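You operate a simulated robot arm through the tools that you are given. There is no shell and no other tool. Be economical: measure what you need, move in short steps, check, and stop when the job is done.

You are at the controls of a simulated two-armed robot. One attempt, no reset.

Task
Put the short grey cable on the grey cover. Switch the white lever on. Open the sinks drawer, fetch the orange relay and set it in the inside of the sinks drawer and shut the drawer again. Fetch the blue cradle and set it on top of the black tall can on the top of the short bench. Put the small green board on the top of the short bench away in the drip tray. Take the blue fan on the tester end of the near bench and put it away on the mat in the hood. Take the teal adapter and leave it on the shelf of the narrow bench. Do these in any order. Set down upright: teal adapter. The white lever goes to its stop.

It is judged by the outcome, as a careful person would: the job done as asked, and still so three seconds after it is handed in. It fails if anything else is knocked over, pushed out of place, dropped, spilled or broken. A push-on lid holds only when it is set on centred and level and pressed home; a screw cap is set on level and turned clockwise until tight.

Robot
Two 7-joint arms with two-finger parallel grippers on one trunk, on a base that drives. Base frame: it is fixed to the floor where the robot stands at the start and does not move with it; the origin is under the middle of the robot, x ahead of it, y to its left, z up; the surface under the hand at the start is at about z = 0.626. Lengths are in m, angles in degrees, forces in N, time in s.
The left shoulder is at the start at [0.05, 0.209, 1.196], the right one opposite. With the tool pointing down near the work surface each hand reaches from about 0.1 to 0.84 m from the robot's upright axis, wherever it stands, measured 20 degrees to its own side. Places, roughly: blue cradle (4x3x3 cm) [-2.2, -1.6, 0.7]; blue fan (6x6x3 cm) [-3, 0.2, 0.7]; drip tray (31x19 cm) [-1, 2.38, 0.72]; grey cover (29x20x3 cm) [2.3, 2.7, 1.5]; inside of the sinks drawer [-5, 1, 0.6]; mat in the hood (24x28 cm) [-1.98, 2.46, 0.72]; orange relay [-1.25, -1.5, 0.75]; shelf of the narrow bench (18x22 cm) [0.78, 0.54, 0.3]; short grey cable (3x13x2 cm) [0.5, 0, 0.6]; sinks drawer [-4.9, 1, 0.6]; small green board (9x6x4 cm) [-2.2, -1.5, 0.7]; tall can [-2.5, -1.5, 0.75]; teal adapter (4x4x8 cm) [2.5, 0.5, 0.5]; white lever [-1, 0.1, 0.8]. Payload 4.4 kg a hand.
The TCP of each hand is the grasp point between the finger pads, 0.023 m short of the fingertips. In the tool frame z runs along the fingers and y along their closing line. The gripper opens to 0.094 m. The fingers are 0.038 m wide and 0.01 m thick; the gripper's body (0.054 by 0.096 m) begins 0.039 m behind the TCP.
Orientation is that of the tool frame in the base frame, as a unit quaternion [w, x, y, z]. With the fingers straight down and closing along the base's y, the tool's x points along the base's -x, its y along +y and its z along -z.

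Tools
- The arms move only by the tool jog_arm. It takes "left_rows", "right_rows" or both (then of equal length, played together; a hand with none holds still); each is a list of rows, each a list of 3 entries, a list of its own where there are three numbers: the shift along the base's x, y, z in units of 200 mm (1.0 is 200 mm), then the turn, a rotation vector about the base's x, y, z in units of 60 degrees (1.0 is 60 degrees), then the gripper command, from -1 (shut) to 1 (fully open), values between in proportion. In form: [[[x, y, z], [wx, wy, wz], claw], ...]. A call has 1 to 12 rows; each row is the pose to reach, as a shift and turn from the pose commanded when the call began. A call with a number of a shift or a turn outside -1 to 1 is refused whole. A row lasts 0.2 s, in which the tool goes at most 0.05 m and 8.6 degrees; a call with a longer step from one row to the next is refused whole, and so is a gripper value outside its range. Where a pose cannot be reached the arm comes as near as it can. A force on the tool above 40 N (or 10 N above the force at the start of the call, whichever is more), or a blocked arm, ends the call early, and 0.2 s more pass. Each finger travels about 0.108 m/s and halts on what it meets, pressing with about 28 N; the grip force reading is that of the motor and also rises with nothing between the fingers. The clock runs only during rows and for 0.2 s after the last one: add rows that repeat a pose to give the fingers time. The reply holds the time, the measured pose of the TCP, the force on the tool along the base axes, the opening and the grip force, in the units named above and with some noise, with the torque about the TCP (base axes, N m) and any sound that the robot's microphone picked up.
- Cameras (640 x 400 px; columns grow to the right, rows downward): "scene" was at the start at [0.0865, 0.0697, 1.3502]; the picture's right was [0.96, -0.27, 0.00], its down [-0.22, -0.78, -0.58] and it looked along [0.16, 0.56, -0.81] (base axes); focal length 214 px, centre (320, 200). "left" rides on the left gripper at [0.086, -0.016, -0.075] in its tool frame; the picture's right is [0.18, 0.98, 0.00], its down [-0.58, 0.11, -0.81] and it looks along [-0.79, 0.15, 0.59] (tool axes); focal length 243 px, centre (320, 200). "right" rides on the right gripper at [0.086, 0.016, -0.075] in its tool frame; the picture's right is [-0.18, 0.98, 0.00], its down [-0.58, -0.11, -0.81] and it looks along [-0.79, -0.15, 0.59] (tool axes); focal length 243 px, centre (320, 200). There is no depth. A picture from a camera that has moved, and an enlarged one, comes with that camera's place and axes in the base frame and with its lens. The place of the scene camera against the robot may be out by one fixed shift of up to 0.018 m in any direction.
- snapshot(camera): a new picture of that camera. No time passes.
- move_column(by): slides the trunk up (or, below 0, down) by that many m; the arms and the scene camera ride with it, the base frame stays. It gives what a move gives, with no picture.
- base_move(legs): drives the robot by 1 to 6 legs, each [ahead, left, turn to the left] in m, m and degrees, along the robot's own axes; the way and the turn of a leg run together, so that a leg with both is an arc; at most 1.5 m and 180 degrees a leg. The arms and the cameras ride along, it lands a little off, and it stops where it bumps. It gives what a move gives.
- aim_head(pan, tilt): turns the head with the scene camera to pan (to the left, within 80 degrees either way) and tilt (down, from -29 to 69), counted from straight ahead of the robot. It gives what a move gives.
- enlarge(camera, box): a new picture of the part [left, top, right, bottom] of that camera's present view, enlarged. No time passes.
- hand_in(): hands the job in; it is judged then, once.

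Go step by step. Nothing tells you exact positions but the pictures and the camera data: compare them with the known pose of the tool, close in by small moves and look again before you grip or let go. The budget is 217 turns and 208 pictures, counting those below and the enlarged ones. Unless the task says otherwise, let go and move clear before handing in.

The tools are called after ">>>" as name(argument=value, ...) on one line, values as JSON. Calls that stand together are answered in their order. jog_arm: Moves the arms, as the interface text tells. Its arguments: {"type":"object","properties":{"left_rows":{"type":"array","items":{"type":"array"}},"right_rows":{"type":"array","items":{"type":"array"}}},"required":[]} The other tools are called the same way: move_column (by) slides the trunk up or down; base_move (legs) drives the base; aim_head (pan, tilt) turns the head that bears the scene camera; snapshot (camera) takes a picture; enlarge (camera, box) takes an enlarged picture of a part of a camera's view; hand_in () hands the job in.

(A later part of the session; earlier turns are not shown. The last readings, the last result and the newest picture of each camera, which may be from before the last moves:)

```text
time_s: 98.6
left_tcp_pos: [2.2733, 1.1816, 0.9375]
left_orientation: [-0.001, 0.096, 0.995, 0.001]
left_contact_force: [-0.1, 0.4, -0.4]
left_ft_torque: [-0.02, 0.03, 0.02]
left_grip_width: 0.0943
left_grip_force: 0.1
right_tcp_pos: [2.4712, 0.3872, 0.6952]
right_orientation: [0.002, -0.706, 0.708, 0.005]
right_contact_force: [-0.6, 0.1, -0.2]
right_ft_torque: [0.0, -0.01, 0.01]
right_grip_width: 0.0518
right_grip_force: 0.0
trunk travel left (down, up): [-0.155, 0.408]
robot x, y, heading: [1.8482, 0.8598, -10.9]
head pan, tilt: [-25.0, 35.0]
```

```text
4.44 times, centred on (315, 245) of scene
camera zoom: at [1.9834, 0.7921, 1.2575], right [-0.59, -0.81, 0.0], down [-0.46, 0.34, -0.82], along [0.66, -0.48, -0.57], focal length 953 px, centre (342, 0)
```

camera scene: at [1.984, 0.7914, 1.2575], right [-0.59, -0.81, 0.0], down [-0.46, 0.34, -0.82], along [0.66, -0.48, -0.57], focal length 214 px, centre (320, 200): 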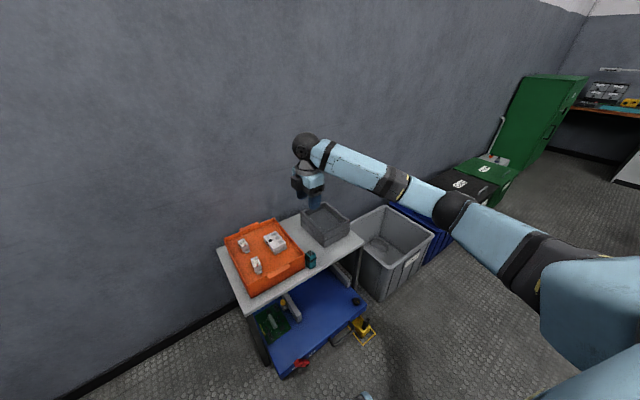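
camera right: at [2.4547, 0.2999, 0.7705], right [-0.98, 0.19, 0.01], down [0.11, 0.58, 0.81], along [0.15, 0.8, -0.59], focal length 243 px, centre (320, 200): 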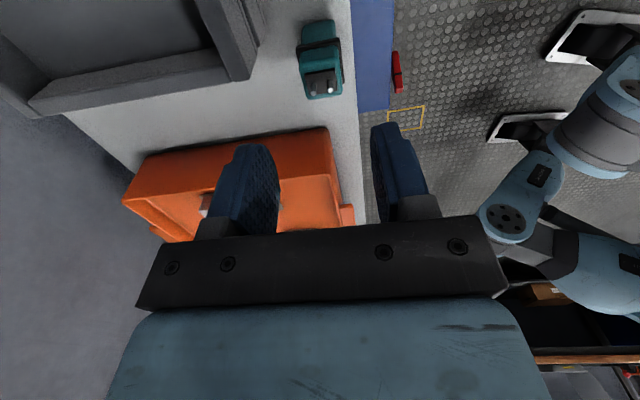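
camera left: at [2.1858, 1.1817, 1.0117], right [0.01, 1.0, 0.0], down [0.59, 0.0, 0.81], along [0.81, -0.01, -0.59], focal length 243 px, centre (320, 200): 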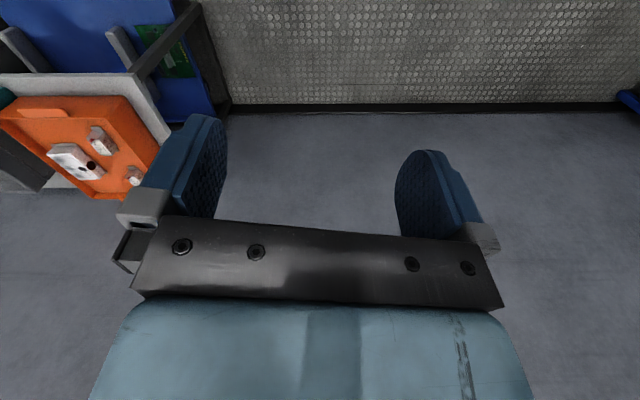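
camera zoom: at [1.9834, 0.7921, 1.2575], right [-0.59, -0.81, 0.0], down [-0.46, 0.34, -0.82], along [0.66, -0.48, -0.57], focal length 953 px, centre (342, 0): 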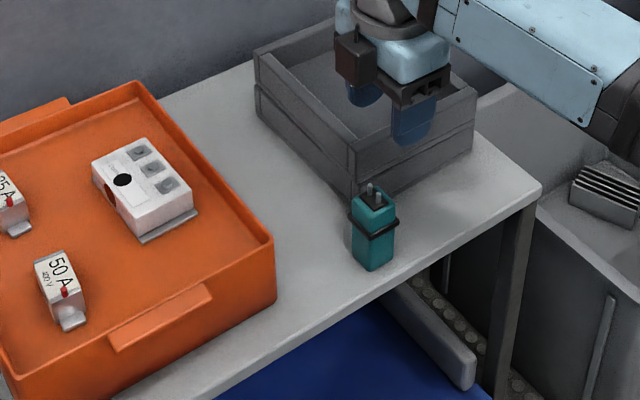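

The adapter now stands free at about (2.473, 0.40). I rise and yaw the hand another 90° so the camera is ahead, to then pitch the tool forward.

>>> jog_arm(right_rows=[[[-0.1, 0, 0.15], [0, 0, 0.14], 0.3], [[-0.2, 0, 0.3], [0, 0, 0.28], 0.3], [[-0.3, 0.02, 0.4], [0, 0, 0.42], 0.3], [[-0.4, 0.04, 0.4], [0, 0, 0.56], 0.3], [[-0.5, 0.06, 0.4], [0, 0, 0.7], 0.3], [[-0.6, 0.06, 0.4], [0, 0, 0.84], 0.3], [[-0.7, 0.06, 0.4], [0, 0, 0.98], 0.3]])

>>> jog_arm(right_rows=[[[-0.1, 0, 0], [0, 0, 0.14], 0.4], [[-0.2, 0, 0], [0, 0, 0.28], 0.4], [[-0.2, 0, 0], [0, 0, 0.42], 0.4], [[-0.2, 0, 0], [0, 0, 0.52], 0.4]])

>>> jog_arm(right_rows=[[[0, 0, 0], [0, -0.14, 0], 0.4], [[0, 0, 0], [0, -0.28, 0], 0.4], [[0, 0, 0], [0, -0.42, 0], 0.4], [[0, 0, 0], [0, -0.56, 0], 0.4], [[0, 0, 0], [0, -0.7, 0], 0.4], [[0, 0, 0], [0, -0.83, 0], 0.4]])

>>> snapshot(camera="right")

>>> snapshot(camera="scene")

```text
time_s: 100.2
left_tcp_pos: [2.2741, 1.1815, 0.9378]
left_orientation: [0.0, 0.096, 0.995, 0.0]
left_contact_force: [0.6, -0.5, 0.6]
left_ft_torque: [-0.02, 0.0, 0.0]
left_grip_width: 0.094
left_grip_force: 0.1
right_tcp_pos: [2.3318, 0.4003, 0.7762]
right_orientation: [0.001, 0.963, -0.269, -0.004]
right_contact_force: [0.3, -0.3, -0.3]
right_ft_torque: [0.05, -0.01, 0.03]
right_grip_width: 0.0608
right_grip_force: 0.2
trunk travel left (down, up): [-0.155, 0.408]
robot x, y, heading: [1.8455, 0.8598, -11.3]
head pan, tilt: [-25.0, 35.0]
```

```text
time_s: 101.2
left_tcp_pos: [2.2736, 1.1803, 0.9375]
left_orientation: [0.0, 0.096, 0.995, 0.0]
left_contact_force: [0.2, -0.5, -0.1]
left_ft_torque: [-0.03, 0.02, 0.02]
left_grip_width: 0.0939
left_grip_force: 0.1
right_tcp_pos: [2.292, 0.4005, 0.7756]
right_orientation: [0.002, 1.0, 0.0, -0.004]
right_contact_force: [0.7, -0.9, 1.0]
right_ft_torque: [-0.02, 0.02, 0.0]
right_grip_width: 0.0658
right_grip_force: 0.1
trunk travel left (down, up): [-0.155, 0.408]
robot x, y, heading: [1.8515, 0.8628, -11.2]
head pan, tilt: [-25.0, 35.0]
```

```text
time_s: 102.6
left_tcp_pos: [2.273, 1.1813, 0.9374]
left_orientation: [0.0, 0.096, 0.995, 0.001]
left_contact_force: [-0.3, 0.5, 0.2]
left_ft_torque: [0.01, -0.02, -0.01]
left_grip_width: 0.094
left_grip_force: 0.1
right_tcp_pos: [2.292, 0.4001, 0.7742]
right_orientation: [0.001, 0.908, -0.002, 0.418]
right_contact_force: [-0.1, 0.0, -0.1]
right_ft_torque: [0.01, 0.0, 0.01]
right_grip_width: 0.066
right_grip_force: 0.1
trunk travel left (down, up): [-0.155, 0.408]
robot x, y, heading: [1.846, 0.8579, -10.8]
head pan, tilt: [-25.0, 35.0]
```

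```text
144 pictures are left
camera right: at [2.2904, 0.3829, 0.8902], right [-0.12, -0.98, -0.14], down [-0.99, 0.11, 0.08], along [-0.06, 0.15, -0.99], focal length 243 px, centre (320, 200)
```

right: 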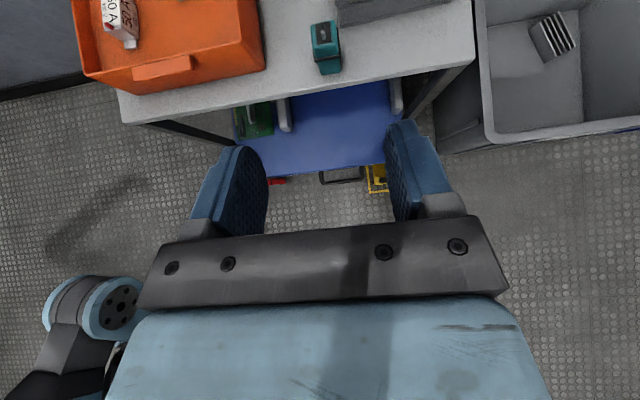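

```text
143 pictures are left
camera scene: at [1.9836, 0.7917, 1.2576], right [-0.59, -0.81, 0.0], down [-0.46, 0.34, -0.82], along [0.66, -0.48, -0.57], focal length 214 px, centre (320, 200)
```

scene: 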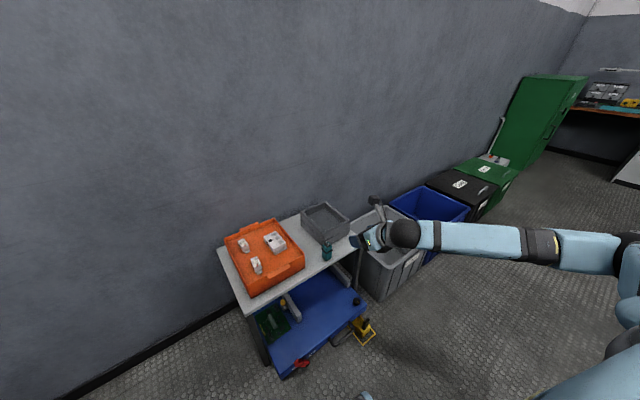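

The camera now looks straight down and sees the adapter at (2.472, 0.402). I approach along the tool axis.

>>> jog_arm(right_rows=[[[0.11, 0, -0.18], [0, 0, 0], 0.4], [[0.22, 0.003, -0.36], [0, 0, 0], 0.4], [[0.33, 0.005, -0.54], [0, 0, 0], 0.4], [[0.445, 0.005, -0.71], [0, 0, 0], 0.4]])

>>> snapshot(camera="right")

```text
time_s: 103.6
left_tcp_pos: [2.2739, 1.18, 0.9363]
left_orientation: [0.0, 0.096, 0.995, 0.001]
left_contact_force: [-0.2, -0.6, -0.1]
left_ft_torque: [-0.03, 0.0, 0.02]
left_grip_width: 0.094
left_grip_force: 0.0
right_tcp_pos: [2.3825, 0.3993, 0.6336]
right_orientation: [0.002, 0.909, -0.002, 0.417]
right_contact_force: [0.0, -0.5, 0.2]
right_ft_torque: [0.01, 0.04, 0.01]
right_grip_width: 0.0658
right_grip_force: 0.1
trunk travel left (down, up): [-0.155, 0.408]
robot x, y, heading: [1.8451, 0.8552, -11.3]
head pan, tilt: [-25.0, 35.0]
```

```text
142 pictures are left
camera right: at [2.3805, 0.3833, 0.748], right [-0.12, -0.98, -0.14], down [-0.99, 0.11, 0.08], along [-0.07, 0.15, -0.99], focal length 243 px, centre (320, 200)
```

right: 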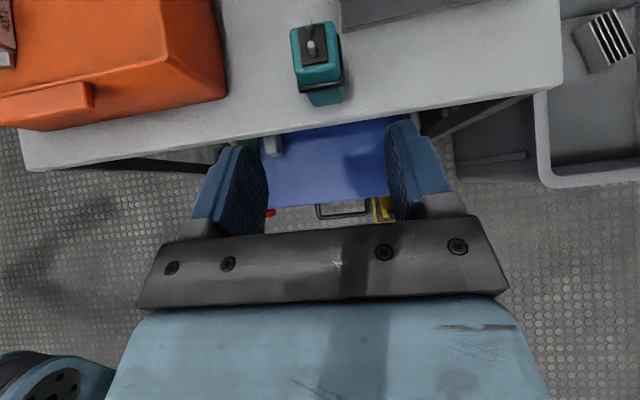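

>>> jog_arm(right_rows=[[[0.15, 0, -0.13], [0, 0, 0], 0.4], [[0.3, 0, -0.27], [0, 0, 0], 0.4], [[0.43, 0, -0.39], [0, 0, 0], 0.4]])

>>> snapshot(camera="right")

>>> enlarge(camera="scene", box=[280, 200, 390, 290])

```text
time_s: 104.4
left_tcp_pos: [2.2748, 1.1808, 0.9356]
left_orientation: [0.0, 0.096, 0.995, 0.0]
left_contact_force: [0.6, -0.2, -0.1]
left_ft_torque: [0.03, -0.01, 0.02]
left_grip_width: 0.0941
left_grip_force: 0.0
right_tcp_pos: [2.4682, 0.3994, 0.5559]
right_orientation: [0.001, 0.908, -0.001, 0.418]
right_contact_force: [0.2, -0.2, 0.3]
right_ft_torque: [-0.04, -0.01, 0.0]
right_grip_width: 0.0659
right_grip_force: 0.0
trunk travel left (down, up): [-0.155, 0.408]
robot x, y, heading: [1.8471, 0.8599, -11.2]
head pan, tilt: [-25.0, 35.0]
```

```text
141 pictures are left
camera right: at [2.4662, 0.3838, 0.6701], right [-0.12, -0.98, -0.14], down [-0.99, 0.11, 0.08], along [-0.07, 0.15, -0.99], focal length 243 px, centre (320, 200)
```

right: 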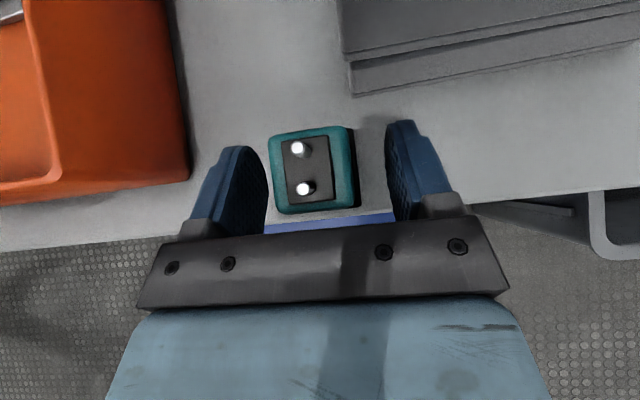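

```text
4.44 times, centred on (335, 245) of scene
camera zoom: at [1.9841, 0.7918, 1.2575], right [-0.59, -0.81, 0.0], down [-0.46, 0.34, -0.82], along [0.66, -0.48, -0.57], focal length 953 px, centre (253, 0)
```

zoom: 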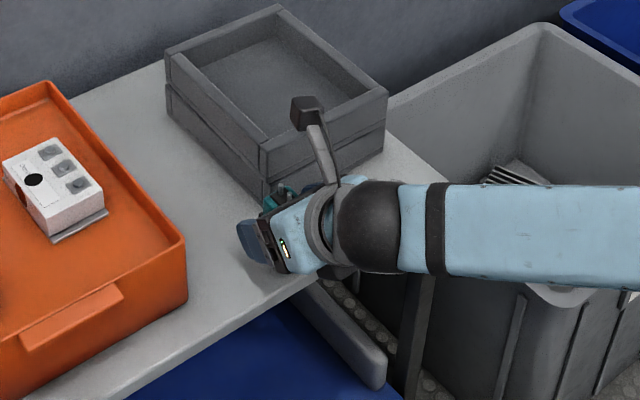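

The adapter is nicely between the pads. I close, lift and draw back.

>>> jog_arm(right_rows=[[[0, 0, 0], [0, 0, 0], 0], [[0, 0, 0], [0, 0, 0], -1], [[0, 0, 0], [0, 0, 0], -1], [[0, 0, 0.1], [0, 0, 0], -1], [[0, 0, 0.3], [0, 0, 0], -1], [[-0.1, 0, 0.5], [0, 0, 0], -1], [[-0.3, 0.05, 0.6], [0, 0, 0], -1], [[-0.5, 0.1, 0.7], [0, 0, 0], -1], [[-0.7, 0.15, 0.8], [0, 0, 0], -1], [[-0.9, 0.2, 0.85], [0, 0, 0], -1]])

>>> snapshot(camera="right")

```text
time_s: 106.6
left_tcp_pos: [2.2733, 1.1808, 0.9381]
left_orientation: [0.0, 0.096, 0.995, 0.0]
left_contact_force: [-0.5, -0.4, 0.2]
left_ft_torque: [-0.02, 0.01, -0.02]
left_grip_width: 0.0937
left_grip_force: 0.0
right_tcp_pos: [2.2868, 0.4408, 0.7251]
right_orientation: [0.001, 0.908, -0.002, 0.418]
right_contact_force: [-0.6, 1.3, -1.0]
right_ft_torque: [-0.01, -0.02, -0.01]
right_grip_width: 0.0367
right_grip_force: 28.2
trunk travel left (down, up): [-0.155, 0.408]
robot x, y, heading: [1.8469, 0.8588, -11.1]
head pan, tilt: [-25.0, 35.0]
```

```text
139 pictures are left
camera right: at [2.2856, 0.4238, 0.8408], right [-0.12, -0.98, -0.14], down [-0.99, 0.11, 0.08], along [-0.07, 0.15, -0.99], focal length 243 px, centre (320, 200)
```

right: 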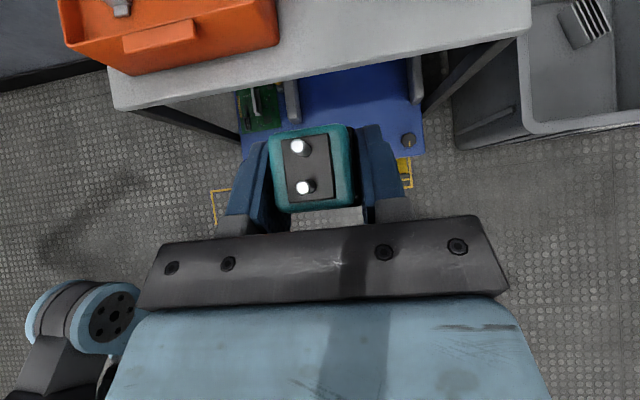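

Held well. I back into the aisle and turn to face the narrow bench's side.

>>> base_move(legs=[[-0.4, 0.37, 0], [-0.53, 0, 0], [0, 0, -85]])

>>> aim_head(pan=-10, tilt=45)

>>> snapshot(camera="scene")

>>> snapshot(camera="right")

```text
time_s: 116.7
left_tcp_pos: [1.3601, 0.9966, 0.9377]
left_orientation: [0.0, 0.748, 0.664, 0.0]
left_contact_force: [-0.1, 0.3, 0.6]
left_ft_torque: [0.03, 0.01, 0.01]
left_grip_width: 0.0941
left_grip_force: 0.1
right_tcp_pos: [0.621, 0.9288, 0.7256]
right_orientation: [0.286, 0.663, -0.62, 0.306]
right_contact_force: [0.8, 0.9, -1.1]
right_ft_torque: [0.0, -0.01, 0.01]
right_grip_width: 0.0367
right_grip_force: 28.3
trunk travel left (down, up): [-0.155, 0.408]
robot x, y, heading: [1.0039, 1.3984, -96.9]
head pan, tilt: [-25.0, 35.0]
```

```text
time_s: 117.5
left_tcp_pos: [1.3599, 0.9967, 0.9382]
left_orientation: [-0.001, 0.748, 0.663, 0.0]
left_contact_force: [0.1, -0.5, -0.3]
left_ft_torque: [-0.02, 0.0, -0.01]
left_grip_width: 0.0939
left_grip_force: 0.1
right_tcp_pos: [0.623, 0.9291, 0.7264]
right_orientation: [0.285, 0.664, -0.62, 0.305]
right_contact_force: [0.1, -0.1, -2.1]
right_ft_torque: [0.01, 0.0, -0.04]
right_grip_width: 0.0365
right_grip_force: 28.1
trunk travel left (down, up): [-0.155, 0.408]
robot x, y, heading: [1.0032, 1.402, -97.2]
head pan, tilt: [-10.0, 45.0]
```

```text
138 pictures are left
camera scene: at [0.974, 1.2538, 1.2427], right [-0.96, 0.29, 0.0], down [0.21, 0.68, -0.71], along [-0.21, -0.68, -0.71], focal length 214 px, centre (320, 200)
```

scene: 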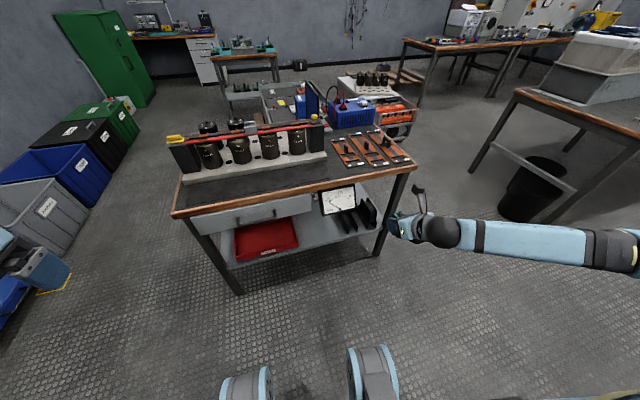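

```text
137 pictures are left
camera right: at [0.6049, 0.9279, 0.8401], right [-0.99, 0.05, -0.14], down [0.04, 1.0, 0.08], along [0.14, 0.08, -0.99], focal length 243 px, centre (320, 200)
```

right: 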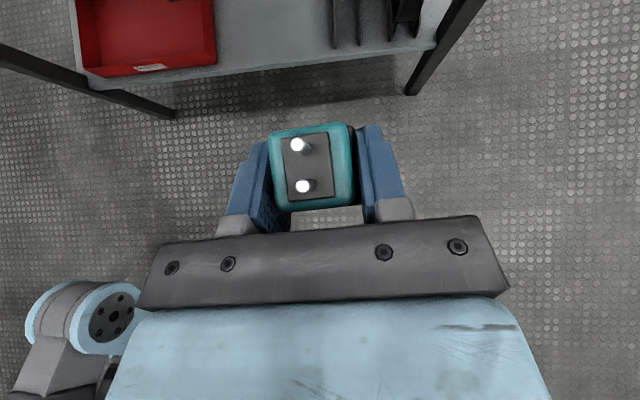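

>>> enlarge(camera="scene", box=[200, 160, 420, 300])

>>> enlarge(camera="right", box=[60, 0, 500, 140])

```text
2.86 times, centred on (310, 230) of scene
camera zoom: at [0.974, 1.2538, 1.2427], right [-0.96, 0.29, 0.0], down [0.21, 0.68, -0.71], along [-0.21, -0.68, -0.71], focal length 613 px, centre (349, 114)
```

zoom: 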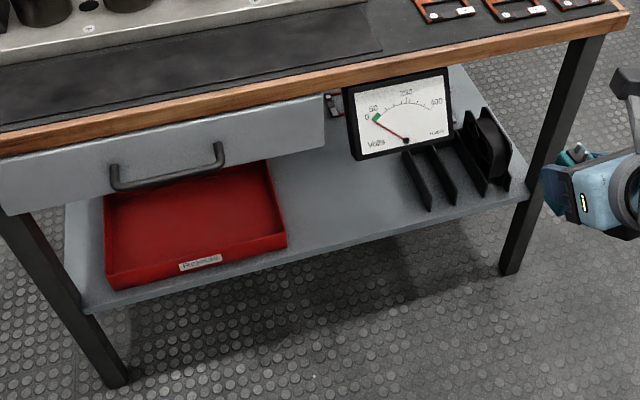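

```text
1.45 times, centred on (280, 70) of right
camera zoom: at [0.6049, 0.9279, 0.8401], right [-0.99, 0.05, -0.14], down [0.04, 1.0, 0.08], along [0.14, 0.08, -0.99], focal length 353 px, centre (378, 389)
```

zoom: 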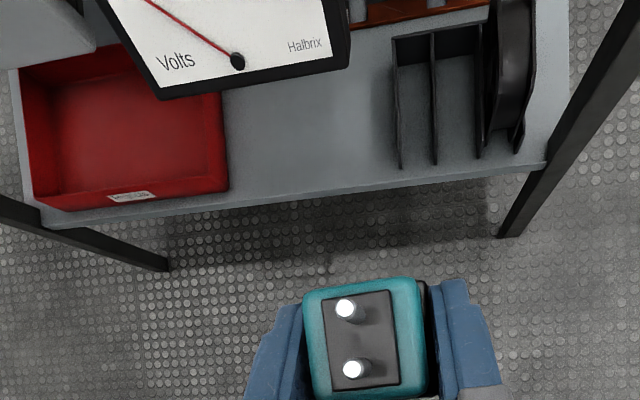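

The free spot is between the red tray and the racks: x 0.64–0.89, front edge y≈0.665, with the volt meter and drawer bottoms at z≈0.57 overhead. I lower the trunk and line up outside first.

>>> move_column(by=-0.15)

>>> jog_arm(right_rows=[[[0.15, 0, -0.15], [0, 0, 0], -1], [[0.3, 0, -0.3], [0, 0, 0], -1], [[0.45, 0, -0.45], [0, 0, 0], -1], [[0.6, 0, -0.6], [0, 0, 0], -1], [[0.75, 0, -0.75], [0, 0, 0], -1], [[0.87, 0, -0.9], [0, 0, 0], -1]])

>>> snapshot(camera="right")

>>> snapshot(camera="scene")

```text
time_s: 119.3
left_tcp_pos: [1.3587, 0.9956, 0.7875]
left_orientation: [-0.001, 0.749, 0.663, 0.0]
left_contact_force: [-0.5, 0.2, 0.2]
left_ft_torque: [0.0, -0.02, 0.04]
left_grip_width: 0.094
left_grip_force: 0.0
right_tcp_pos: [0.6217, 0.9284, 0.5744]
right_orientation: [0.285, 0.664, -0.62, 0.305]
right_contact_force: [-0.1, -1.4, -1.4]
right_ft_torque: [-0.01, 0.01, 0.01]
right_grip_width: 0.0366
right_grip_force: 27.3
trunk travel left (down, up): [-0.005, 0.558]
robot x, y, heading: [1.0057, 1.4016, -97.0]
head pan, tilt: [-10.0, 45.0]
```

```text
time_s: 120.7
left_tcp_pos: [1.3591, 0.996, 0.7878]
left_orientation: [-0.001, 0.748, 0.663, 0.001]
left_contact_force: [0.0, -0.1, -0.3]
left_ft_torque: [0.01, 0.02, 0.01]
left_grip_width: 0.0939
left_grip_force: 0.0
right_tcp_pos: [0.7956, 0.9274, 0.3942]
right_orientation: [0.286, 0.663, -0.621, 0.305]
right_contact_force: [0.1, -0.6, -1.0]
right_ft_torque: [0.0, -0.03, 0.02]
right_grip_width: 0.0366
right_grip_force: 27.9
trunk travel left (down, up): [-0.005, 0.558]
robot x, y, heading: [1.0056, 1.3987, -97.1]
head pan, tilt: [-10.0, 45.0]
```

```text
134 pictures are left
camera right: at [0.7784, 0.9266, 0.5093], right [-0.99, 0.05, -0.14], down [0.04, 1.0, 0.08], along [0.14, 0.08, -0.99], focal length 243 px, centre (320, 200)
```

right: 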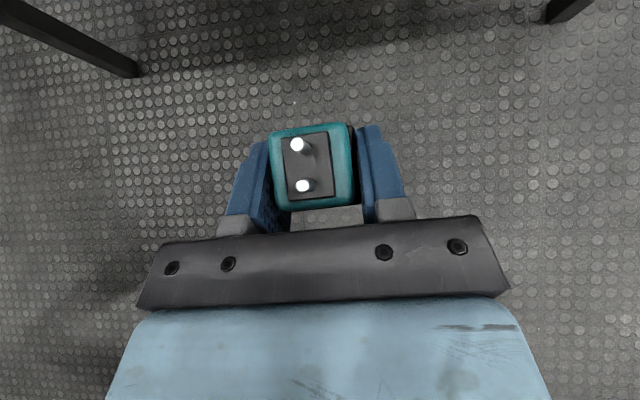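

```text
133 pictures are left
camera scene: at [0.9742, 1.2539, 1.0928], right [-0.96, 0.29, 0.0], down [0.21, 0.68, -0.71], along [-0.21, -0.68, -0.71], focal length 214 px, centre (320, 200)
```

scene: 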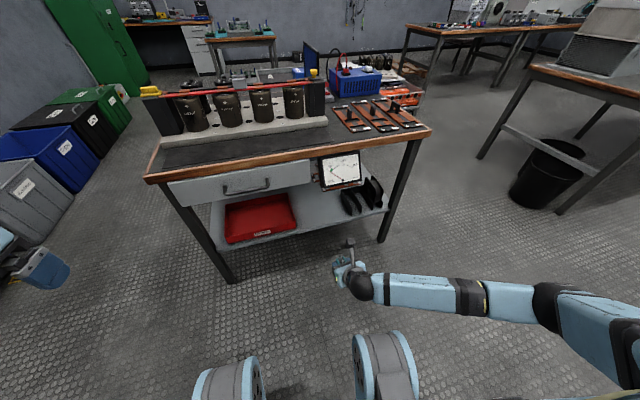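

>>> base_move(legs=[[0.2, 0, 0]])

>>> snapshot(camera="right")

>>> enlarge(camera="scene", box=[200, 140, 440, 290])

```text
time_s: 122.3
left_tcp_pos: [1.3346, 0.7994, 0.7878]
left_orientation: [0.0, 0.748, 0.663, 0.0]
left_contact_force: [0.4, 0.2, 0.0]
left_ft_torque: [-0.01, 0.0, 0.0]
left_grip_width: 0.0939
left_grip_force: 0.0
right_tcp_pos: [0.7726, 0.732, 0.3949]
right_orientation: [0.285, 0.663, -0.621, 0.305]
right_contact_force: [0.0, -0.1, -1.5]
right_ft_torque: [0.05, -0.02, -0.05]
right_grip_width: 0.0368
right_grip_force: 28.3
trunk travel left (down, up): [-0.005, 0.558]
robot x, y, heading: [0.981, 1.1999, -96.9]
head pan, tilt: [-10.0, 45.0]
```

```text
132 pictures are left
camera right: at [0.754, 0.7291, 0.5093], right [-0.99, 0.05, -0.14], down [0.04, 1.0, 0.08], along [0.14, 0.08, -0.99], focal length 243 px, centre (320, 200)
```

right: 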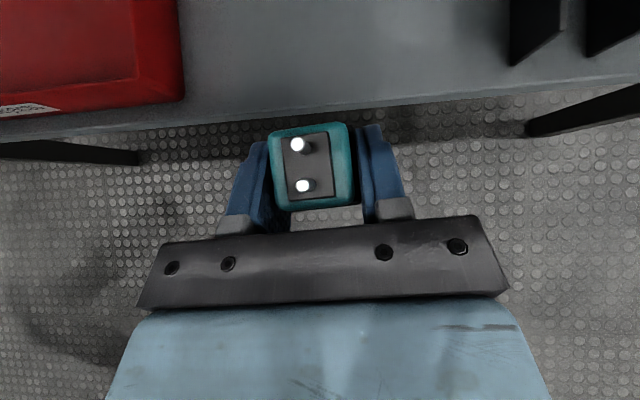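

```text
2.67 times, centred on (320, 215) of scene
camera zoom: at [0.9502, 1.0561, 1.0927], right [-0.96, 0.29, 0.0], down [0.21, 0.68, -0.71], along [-0.21, -0.68, -0.71], focal length 572 px, centre (320, 160)
```

zoom: 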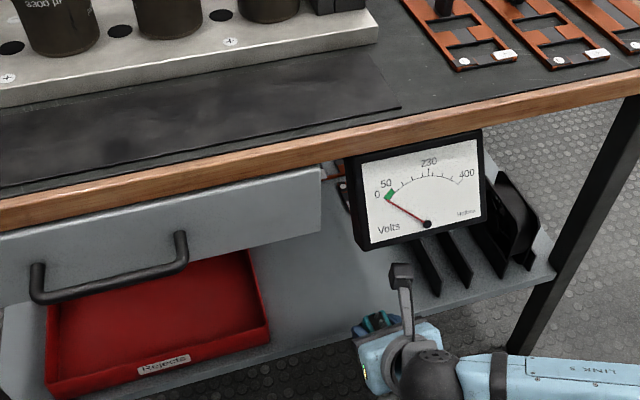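

Clearances look workable: meter bottom ≈0.57, hand camera top ≈0.53. I lower slightly and slide in.

>>> jog_arm(right_rows=[[[0, 0, -0.06], [0, 0, 0], -1], [[0, 0, -0.12], [0, 0, 0], -1], [[0, -0.15, -0.12], [0, 0, 0], -1], [[0, -0.3, -0.12], [0, 0, 0], -1], [[0, -0.45, -0.12], [0, 0, 0], -1]])

>>> snapshot(camera="right")

>>> enlarge(camera="scene", box=[200, 140, 440, 290])

```text
time_s: 123.5
left_tcp_pos: [1.336, 0.7991, 0.7875]
left_orientation: [0.0, 0.748, 0.664, 0.0]
left_contact_force: [-0.3, -1.5, 0.5]
left_ft_torque: [0.0, -0.01, 0.0]
left_grip_width: 0.094
left_grip_force: 0.0
right_tcp_pos: [0.7716, 0.64, 0.3695]
right_orientation: [0.285, 0.664, -0.62, 0.305]
right_contact_force: [0.1, -1.0, -1.9]
right_ft_torque: [0.03, 0.02, 0.0]
right_grip_width: 0.0368
right_grip_force: 28.2
trunk travel left (down, up): [-0.005, 0.558]
robot x, y, heading: [0.9795, 1.1999, -96.7]
head pan, tilt: [-10.0, 45.0]
```

```text
130 pictures are left
camera right: at [0.7542, 0.6388, 0.4856], right [-0.99, 0.05, -0.14], down [0.04, 1.0, 0.08], along [0.14, 0.08, -0.99], focal length 243 px, centre (320, 200)
```

right: 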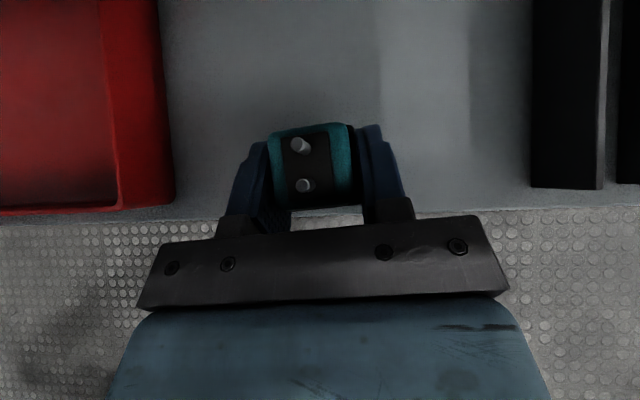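

```text
2.67 times, centred on (320, 215) of scene
camera zoom: at [0.9502, 1.0561, 1.0927], right [-0.96, 0.29, 0.0], down [0.21, 0.68, -0.71], along [-0.21, -0.68, -0.71], focal length 572 px, centre (320, 160)
```

zoom: 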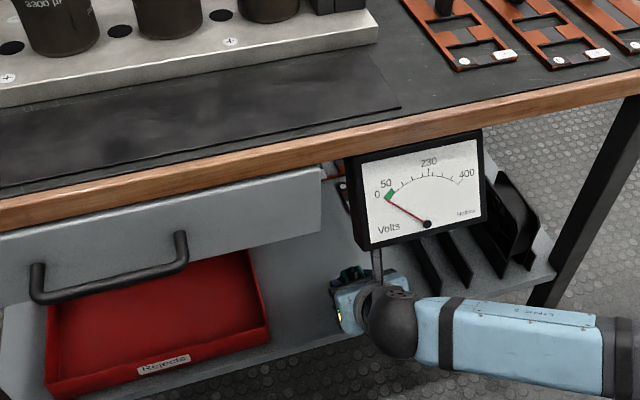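

>>> jog_arm(right_rows=[[[0, -0.1, 0], [0, 0, 0], -1], [[0, -0.22, 0], [0, 0, 0], -1], [[0, -0.22, -0.04], [0, 0, 0], -1], [[0, -0.22, -0.07], [0, 0, 0], -1]])

>>> enlarge(camera="scene", box=[280, 200, 400, 275])

```text
time_s: 124.5
left_tcp_pos: [1.3347, 0.7976, 0.787]
left_orientation: [0.001, 0.748, 0.664, 0.0]
left_contact_force: [0.7, 1.0, -0.1]
left_ft_torque: [-0.01, -0.03, 0.0]
left_grip_width: 0.0941
left_grip_force: 0.0
right_tcp_pos: [0.7715, 0.5952, 0.3568]
right_orientation: [0.285, 0.664, -0.62, 0.305]
right_contact_force: [0.9, 0.1, -1.1]
right_ft_torque: [-0.02, 0.0, 0.0]
right_grip_width: 0.0366
right_grip_force: 27.9
trunk travel left (down, up): [-0.005, 0.558]
robot x, y, heading: [0.9873, 1.2035, -96.7]
head pan, tilt: [-10.0, 45.0]
```

```text
5.33 times, centred on (340, 238) of scene
camera zoom: at [0.9501, 1.0561, 1.0927], right [-0.96, 0.29, 0.0], down [0.21, 0.68, -0.71], along [-0.21, -0.68, -0.71], focal length 1144 px, centre (213, 0)
```

zoom: 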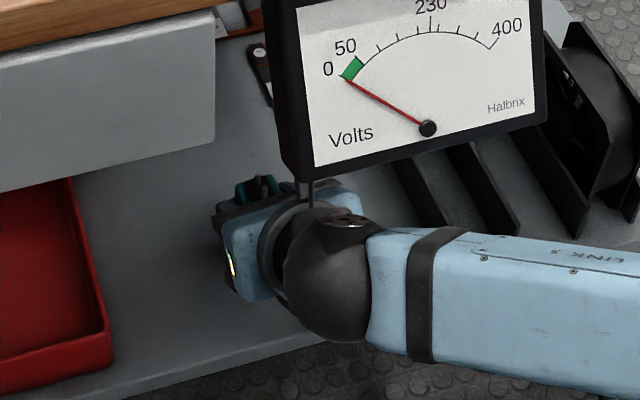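

Now I lower by small steps until it stands on the shelf.

>>> jog_arm(right_rows=[[[0, 0, -0.02], [0, 0, 0], -1], [[0, 0, -0.04], [0, 0, 0], -1], [[0, 0, -0.06], [0, 0, 0], -1], [[0, 0, -0.08], [0, 0, 0], -1], [[0, 0, -0.1], [0, 0, 0], -1]])

```text
time_s: 125.2
left_tcp_pos: [1.3367, 0.7999, 0.7872]
left_orientation: [0.001, 0.749, 0.663, -0.001]
left_contact_force: [0.7, 0.8, 0.7]
left_ft_torque: [-0.01, -0.01, 0.0]
left_grip_width: 0.094
left_grip_force: 0.1
right_tcp_pos: [0.7728, 0.5919, 0.3539]
right_orientation: [0.288, 0.661, -0.619, 0.311]
right_contact_force: [-0.1, -0.2, 16.3]
right_ft_torque: [0.05, 0.08, 0.0]
right_grip_width: 0.0366
right_grip_force: 27.8
trunk travel left (down, up): [-0.005, 0.558]
robot x, y, heading: [0.9815, 1.2042, -96.9]
head pan, tilt: [-10.0, 45.0]
stopped in row 3 (right hand): the force on the tool passed its limit at 44 N (the readings are from after the stop); the commanded pose is now the measured one
```

It stands on the shelf. I open and withdraw horizontally.

>>> jog_arm(right_rows=[[[0, 0, 0], [0, 0, 0], -0.1], [[0, 0, 0], [0, 0, 0], 0.3], [[0, 0, 0], [0, 0, 0], 0.3], [[0, 0.1, 0], [0, 0, 0], 0.3], [[0, 0.3, 0], [0, 0, 0], 0.3], [[0, 0.54, 0], [0, 0, 0], 0.3], [[0, 0.78, 0], [0, 0, 0], 0.3], [[0, 1, 0], [0, 0, 0], 0.3]])

>>> snapshot(camera="right")

>>> enlarge(camera="scene", box=[200, 140, 440, 290])

```text
time_s: 127.2
left_tcp_pos: [1.3348, 0.7988, 0.7865]
left_orientation: [0.001, 0.748, 0.664, 0.0]
left_contact_force: [0.4, 1.3, 0.1]
left_ft_torque: [-0.02, 0.0, 0.02]
left_grip_width: 0.094
left_grip_force: 0.1
right_tcp_pos: [0.7579, 0.7704, 0.3618]
right_orientation: [0.307, 0.65, -0.622, 0.31]
right_contact_force: [0.2, 0.0, -0.7]
right_ft_torque: [0.02, 0.02, 0.01]
right_grip_width: 0.0612
right_grip_force: 0.0
trunk travel left (down, up): [-0.005, 0.558]
robot x, y, heading: [0.9815, 1.1988, -97.2]
head pan, tilt: [-10.0, 45.0]
stopped in row 8 (right hand): the arm was blocked; the commanded pose is now the measured one
```

```text
127 pictures are left
camera right: at [0.7417, 0.7734, 0.477], right [-0.99, 0.08, -0.13], down [0.07, 1.0, 0.04], along [0.14, 0.03, -0.99], focal length 243 px, centre (320, 200)
```

right: 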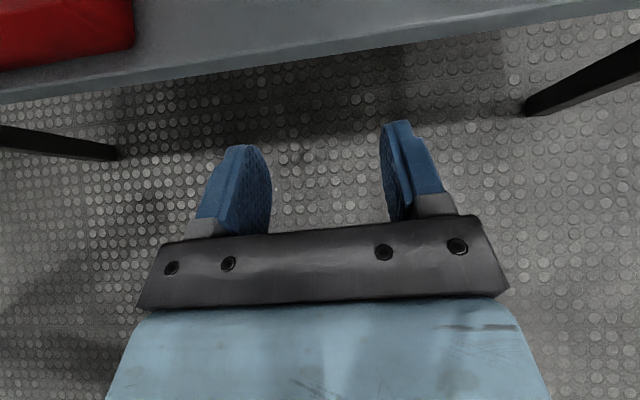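

```text
2.67 times, centred on (320, 215) of scene
camera zoom: at [0.9499, 1.0567, 1.093], right [-0.96, 0.29, 0.0], down [0.21, 0.68, -0.71], along [-0.21, -0.68, -0.71], focal length 572 px, centre (320, 160)
```

zoom: 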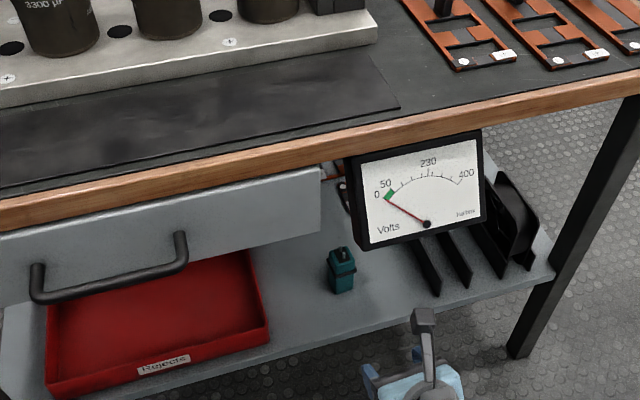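

The adapter stands upright on the shelf. I back away, raise the trunk and bring the right hand back to a tool-down pose.

>>> base_move(legs=[[-0.25, 0, 0]])

>>> move_column(by=0.3)

>>> jog_arm(right_rows=[[[0, 0, 0.1], [0.14, 0, 0], 0], [[0, 0, 0.2], [0.28, 0, 0], 0], [[0, 0, 0.3], [0.42, 0, 0], 0], [[0, 0, 0.4], [0.56, 0, 0], 0], [[0, 0, 0.5], [0.7, 0, 0], 0], [[0, 0, 0.6], [0.83, 0, 0], 0]])

>>> jog_arm(right_rows=[[[0, 0, 0.1], [0, 0, -0.14], 0], [[0, 0, 0.2], [0, 0, -0.28], 0], [[0, 0, 0.3], [0, 0, -0.42], 0], [[0, 0, 0.3], [0, 0, -0.56], 0], [[0, 0, 0.3], [0, 0, -0.7], 0], [[0, 0, 0.3], [0, 0, -0.84], 0], [[0, 0, 0.3], [0, 0, -0.98], 0]])

>>> jog_arm(right_rows=[[[0, 0, 0], [0, 0, -0.14], 0], [[0, 0, 0], [0, 0, -0.28], 0], [[0, 0, 0], [0, 0, -0.42], 0], [[0, 0, 0], [0, 0, -0.56], 0], [[0, 0, 0], [0, 0, -0.7], 0], [[0, 0, 0], [0, 0, -0.84], 0], [[0, 0, 0], [0, 0, -0.98], 0]])

>>> aim_head(pan=-65, tilt=25)

>>> snapshot(camera="scene")

```text
time_s: 129.0
left_tcp_pos: [1.3641, 1.0451, 0.7875]
left_orientation: [0.0, 0.749, 0.662, -0.001]
left_contact_force: [0.7, -0.2, -1.0]
left_ft_torque: [0.02, -0.03, 0.0]
left_grip_width: 0.0937
left_grip_force: 0.0
right_tcp_pos: [0.7879, 1.0185, 0.3624]
right_orientation: [0.305, 0.649, -0.624, 0.31]
right_contact_force: [0.3, 0.0, -0.2]
right_ft_torque: [0.01, -0.05, 0.0]
right_grip_width: 0.0612
right_grip_force: 0.0
trunk travel left (down, up): [-0.005, 0.558]
robot x, y, heading: [1.0121, 1.4493, -97.0]
head pan, tilt: [-10.0, 45.0]
```

```text
time_s: 132.0
left_tcp_pos: [1.3642, 1.0453, 1.0873]
left_orientation: [0.0, 0.749, 0.663, 0.0]
left_contact_force: [0.9, -0.2, -0.2]
left_ft_torque: [-0.01, 0.03, -0.01]
left_grip_width: 0.0941
left_grip_force: 0.1
right_tcp_pos: [0.7886, 1.0186, 0.6621]
right_orientation: [0.306, 0.65, -0.623, 0.311]
right_contact_force: [-0.3, 0.7, -0.9]
right_ft_torque: [0.01, 0.02, 0.03]
right_grip_width: 0.0608
right_grip_force: 0.0
trunk travel left (down, up): [-0.305, 0.258]
robot x, y, heading: [1.0108, 1.4523, -97.0]
head pan, tilt: [-10.0, 45.0]
```

```text
time_s: 133.4
left_tcp_pos: [1.3644, 1.0453, 1.0865]
left_orientation: [-0.001, 0.749, 0.662, -0.001]
left_contact_force: [0.4, -0.2, 0.1]
left_ft_torque: [0.01, 0.02, -0.01]
left_grip_width: 0.0941
left_grip_force: 0.1
right_tcp_pos: [0.7868, 1.0188, 0.7806]
right_orientation: [0.003, 0.719, -0.695, 0.019]
right_contact_force: [0.1, -1.1, -0.4]
right_ft_torque: [0.03, -0.01, -0.03]
right_grip_width: 0.0471
right_grip_force: 0.0
trunk travel left (down, up): [-0.305, 0.258]
robot x, y, heading: [1.0169, 1.4517, -97.1]
head pan, tilt: [-10.0, 45.0]
```

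```text
time_s: 135.0
left_tcp_pos: [1.3644, 1.0468, 1.0873]
left_orientation: [0.0, 0.749, 0.663, 0.0]
left_contact_force: [-0.5, -0.1, -0.5]
left_ft_torque: [-0.03, 0.0, -0.02]
left_grip_width: 0.0939
left_grip_force: 0.1
right_tcp_pos: [0.7879, 1.0184, 0.8419]
right_orientation: [-0.013, -0.284, 0.959, -0.015]
right_contact_force: [-0.8, -0.3, 0.0]
right_ft_torque: [0.02, 0.02, 0.03]
right_grip_width: 0.047
right_grip_force: 0.0
trunk travel left (down, up): [-0.305, 0.258]
robot x, y, heading: [1.0123, 1.4504, -97.1]
head pan, tilt: [-10.0, 45.0]
```

```text
time_s: 136.6
left_tcp_pos: [1.3654, 1.0465, 1.0874]
left_orientation: [0.0, 0.749, 0.662, 0.001]
left_contact_force: [0.1, -0.2, 0.6]
left_ft_torque: [-0.04, 0.0, 0.0]
left_grip_width: 0.0942
left_grip_force: 0.1
right_tcp_pos: [0.7902, 1.0195, 0.8418]
right_orientation: [-0.019, 0.225, 0.974, -0.006]
right_contact_force: [-0.4, 0.0, 1.1]
right_ft_torque: [-0.02, -0.02, -0.04]
right_grip_width: 0.047
right_grip_force: 0.1
trunk travel left (down, up): [-0.305, 0.258]
robot x, y, heading: [1.0115, 1.4467, -97.1]
head pan, tilt: [-10.0, 45.0]
```

```text
time_s: 137.9
left_tcp_pos: [1.3648, 1.0465, 1.0871]
left_orientation: [0.0, 0.749, 0.663, 0.0]
left_contact_force: [-0.3, 0.3, 0.0]
left_ft_torque: [0.02, -0.01, -0.01]
left_grip_width: 0.0941
left_grip_force: 0.0
right_tcp_pos: [0.7884, 1.0189, 0.8411]
right_orientation: [-0.019, 0.222, 0.975, -0.007]
right_contact_force: [-0.1, 0.0, -0.3]
right_ft_torque: [0.0, 0.01, 0.02]
right_grip_width: 0.047
right_grip_force: 0.1
trunk travel left (down, up): [-0.305, 0.258]
robot x, y, heading: [1.0119, 1.4526, -97.0]
head pan, tilt: [-65.0, 25.0]
```

```text
125 pictures are left
camera scene: at [0.9164, 1.3542, 1.4233], right [-0.31, 0.95, 0.0], down [0.4, 0.13, -0.91], along [-0.86, -0.28, -0.42], focal length 214 px, centre (320, 200)
```

scene: 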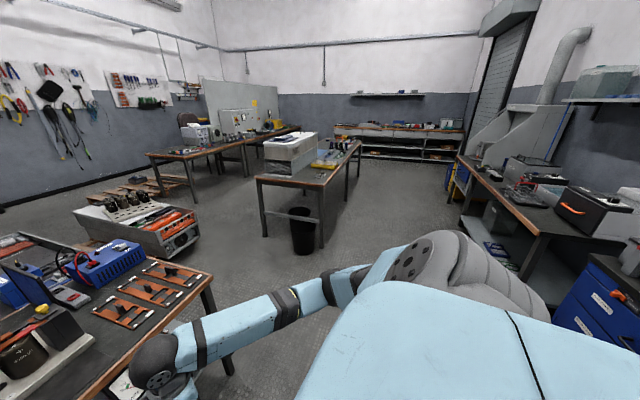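

>>> enlarge(camera="scene", box=[240, 110, 400, 210])

>>> enlarge(camera="scene", box=[130, 100, 290, 200])

>>> enlarge(camera="scene", box=[400, 60, 640, 210])

```text
4.00 times, centred on (320, 160) of scene
camera zoom: at [0.9164, 1.3542, 1.4233], right [-0.31, 0.95, 0.0], down [0.4, 0.13, -0.91], along [-0.86, -0.28, -0.42], focal length 858 px, centre (320, 360)
```

zoom: 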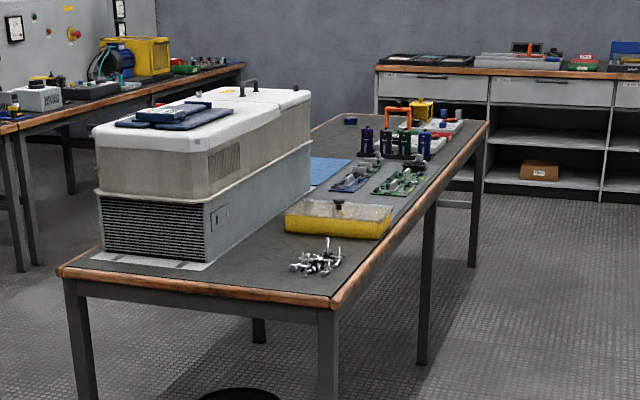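

```text
4.00 times, centred on (210, 150) of scene
camera zoom: at [0.9164, 1.3542, 1.4233], right [-0.31, 0.95, 0.0], down [0.4, 0.13, -0.91], along [-0.86, -0.28, -0.42], focal length 858 px, centre (760, 400)
```

zoom: 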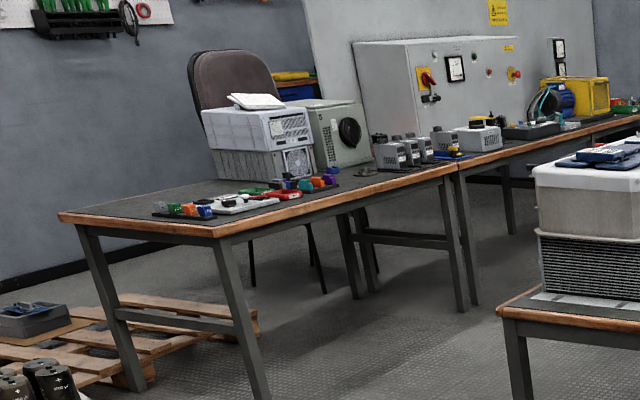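

```text
2.67 times, centred on (520, 135) of scene
camera zoom: at [0.9164, 1.3542, 1.4233], right [-0.31, 0.95, 0.0], down [0.4, 0.13, -0.91], along [-0.86, -0.28, -0.42], focal length 572 px, centre (-213, 373)
```

zoom: 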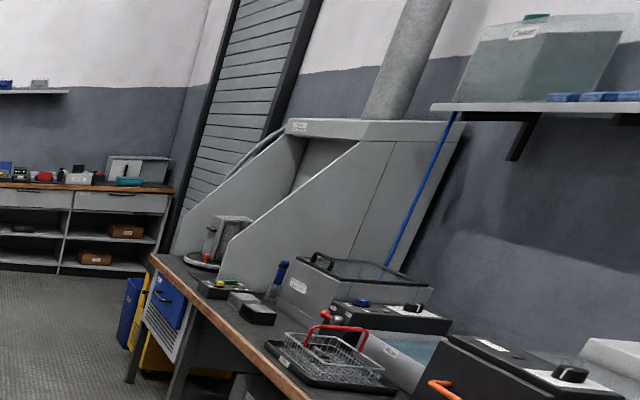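

Near bench with the white‑grey oven is ahead at x<−0.86; the lever should be at its near end. I drive to stand facing −x at about (−0.2, 0.3).

>>> base_move(legs=[[0, 0, -83], [1.2, 0, 0], [0, 1.15, 0]])

>>> aim_head(pan=0, tilt=35)

>>> snapshot(camera="scene")

```text
time_s: 157.4
left_tcp_pos: [-0.5133, -0.1243, 1.087]
left_orientation: [0.0, 1.0, 0.012, 0.0]
left_contact_force: [-0.4, 0.1, 0.3]
left_ft_torque: [0.02, 0.01, -0.02]
left_grip_width: 0.0942
left_grip_force: 0.0
right_tcp_pos: [-0.6235, 0.4429, 0.843]
right_orientation: [-0.017, 0.806, 0.591, 0.008]
right_contact_force: [-0.2, 0.1, -0.4]
right_ft_torque: [0.03, -0.01, 0.01]
right_grip_width: 0.0471
right_grip_force: 0.0
trunk travel left (down, up): [-0.305, 0.258]
robot x, y, heading: [-0.1641, 0.2818, -178.6]
head pan, tilt: [-65.0, 25.0]
```

```text
time_s: 158.8
left_tcp_pos: [-0.5125, -0.1245, 1.0866]
left_orientation: [0.0, 1.0, 0.011, 0.0]
left_contact_force: [0.6, 0.1, -0.4]
left_ft_torque: [0.03, 0.01, 0.01]
left_grip_width: 0.0941
left_grip_force: 0.1
right_tcp_pos: [-0.6233, 0.442, 0.8414]
right_orientation: [-0.018, 0.806, 0.591, 0.008]
right_contact_force: [-0.3, 0.0, -0.1]
right_ft_torque: [0.01, 0.02, -0.01]
right_grip_width: 0.0471
right_grip_force: 0.0
trunk travel left (down, up): [-0.305, 0.258]
robot x, y, heading: [-0.1615, 0.2802, -178.8]
head pan, tilt: [0.0, 35.0]
```

```text
121 pictures are left
camera scene: at [-0.32, 0.279, 1.4075], right [-0.02, 1.0, 0.0], down [0.57, 0.01, -0.82], along [-0.82, -0.02, -0.57], focal length 214 px, centre (320, 200)
```

scene: 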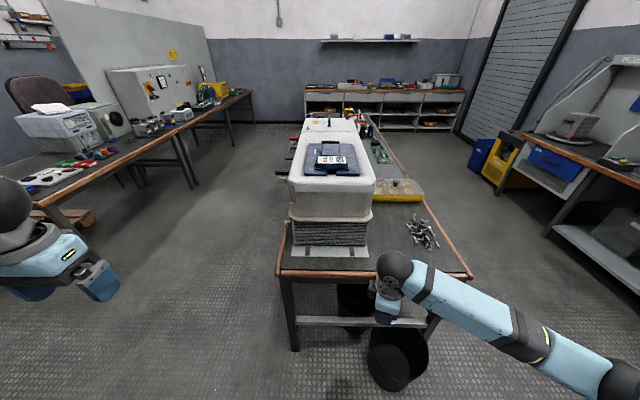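

>>> enlarge(camera="scene", box=[250, 100, 410, 280])

>>> snapshot(camera="left")

```text
2.22 times, centred on (330, 190) of scene
camera zoom: at [-0.32, 0.279, 1.4075], right [-0.02, 1.0, 0.0], down [0.57, 0.01, -0.82], along [-0.82, -0.02, -0.57], focal length 477 px, centre (298, 222)
```

zoom: 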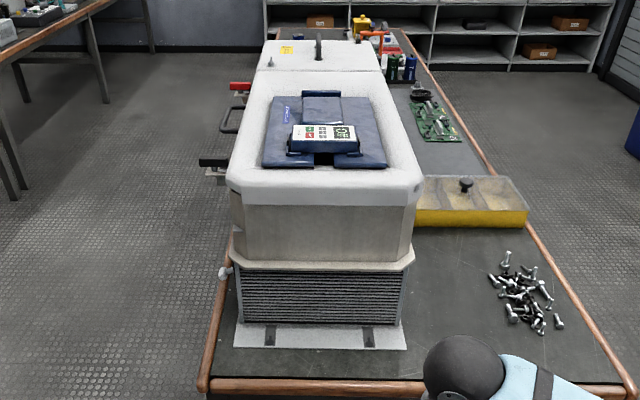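

```text
119 pictures are left
camera left: at [-0.4267, -0.1051, 1.1616], right [0.21, -0.98, 0.0], down [-0.58, -0.12, 0.81], along [-0.79, -0.17, -0.59], focal length 243 px, centre (320, 200)
```

left: 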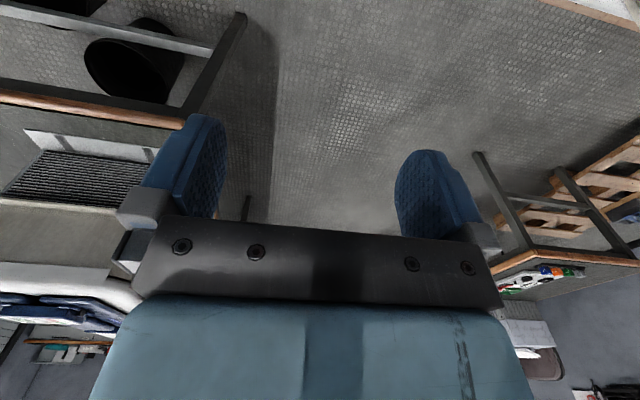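

The white lever seems to be the small white knob on the oven's −y side near its front. I check the way to that side before driving.

>>> aim_head(pan=70, tilt=40)

>>> snapshot(camera="scene")

```text
time_s: 160.2
left_tcp_pos: [-0.5126, -0.1244, 1.0867]
left_orientation: [0.0, 1.0, 0.011, -0.001]
left_contact_force: [0.2, -0.2, 0.6]
left_ft_torque: [-0.01, 0.03, 0.0]
left_grip_width: 0.0937
left_grip_force: 0.1
right_tcp_pos: [-0.6233, 0.4419, 0.8419]
right_orientation: [-0.019, 0.806, 0.592, 0.007]
right_contact_force: [0.3, 0.0, -0.3]
right_ft_torque: [-0.01, 0.0, 0.02]
right_grip_width: 0.0471
right_grip_force: 0.0
trunk travel left (down, up): [-0.305, 0.258]
robot x, y, heading: [-0.1639, 0.2868, -178.8]
head pan, tilt: [70.0, 40.0]
```

```text
118 pictures are left
camera scene: at [-0.2593, 0.2004, 1.4], right [-0.95, 0.32, 0.0], down [0.21, 0.61, -0.77], along [-0.25, -0.73, -0.64], focal length 214 px, centre (320, 200)
```

scene: 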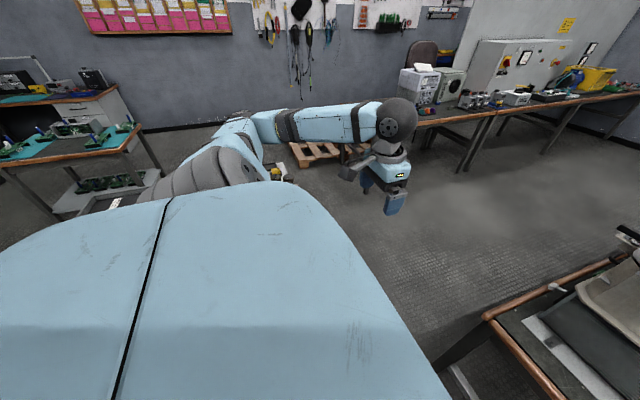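

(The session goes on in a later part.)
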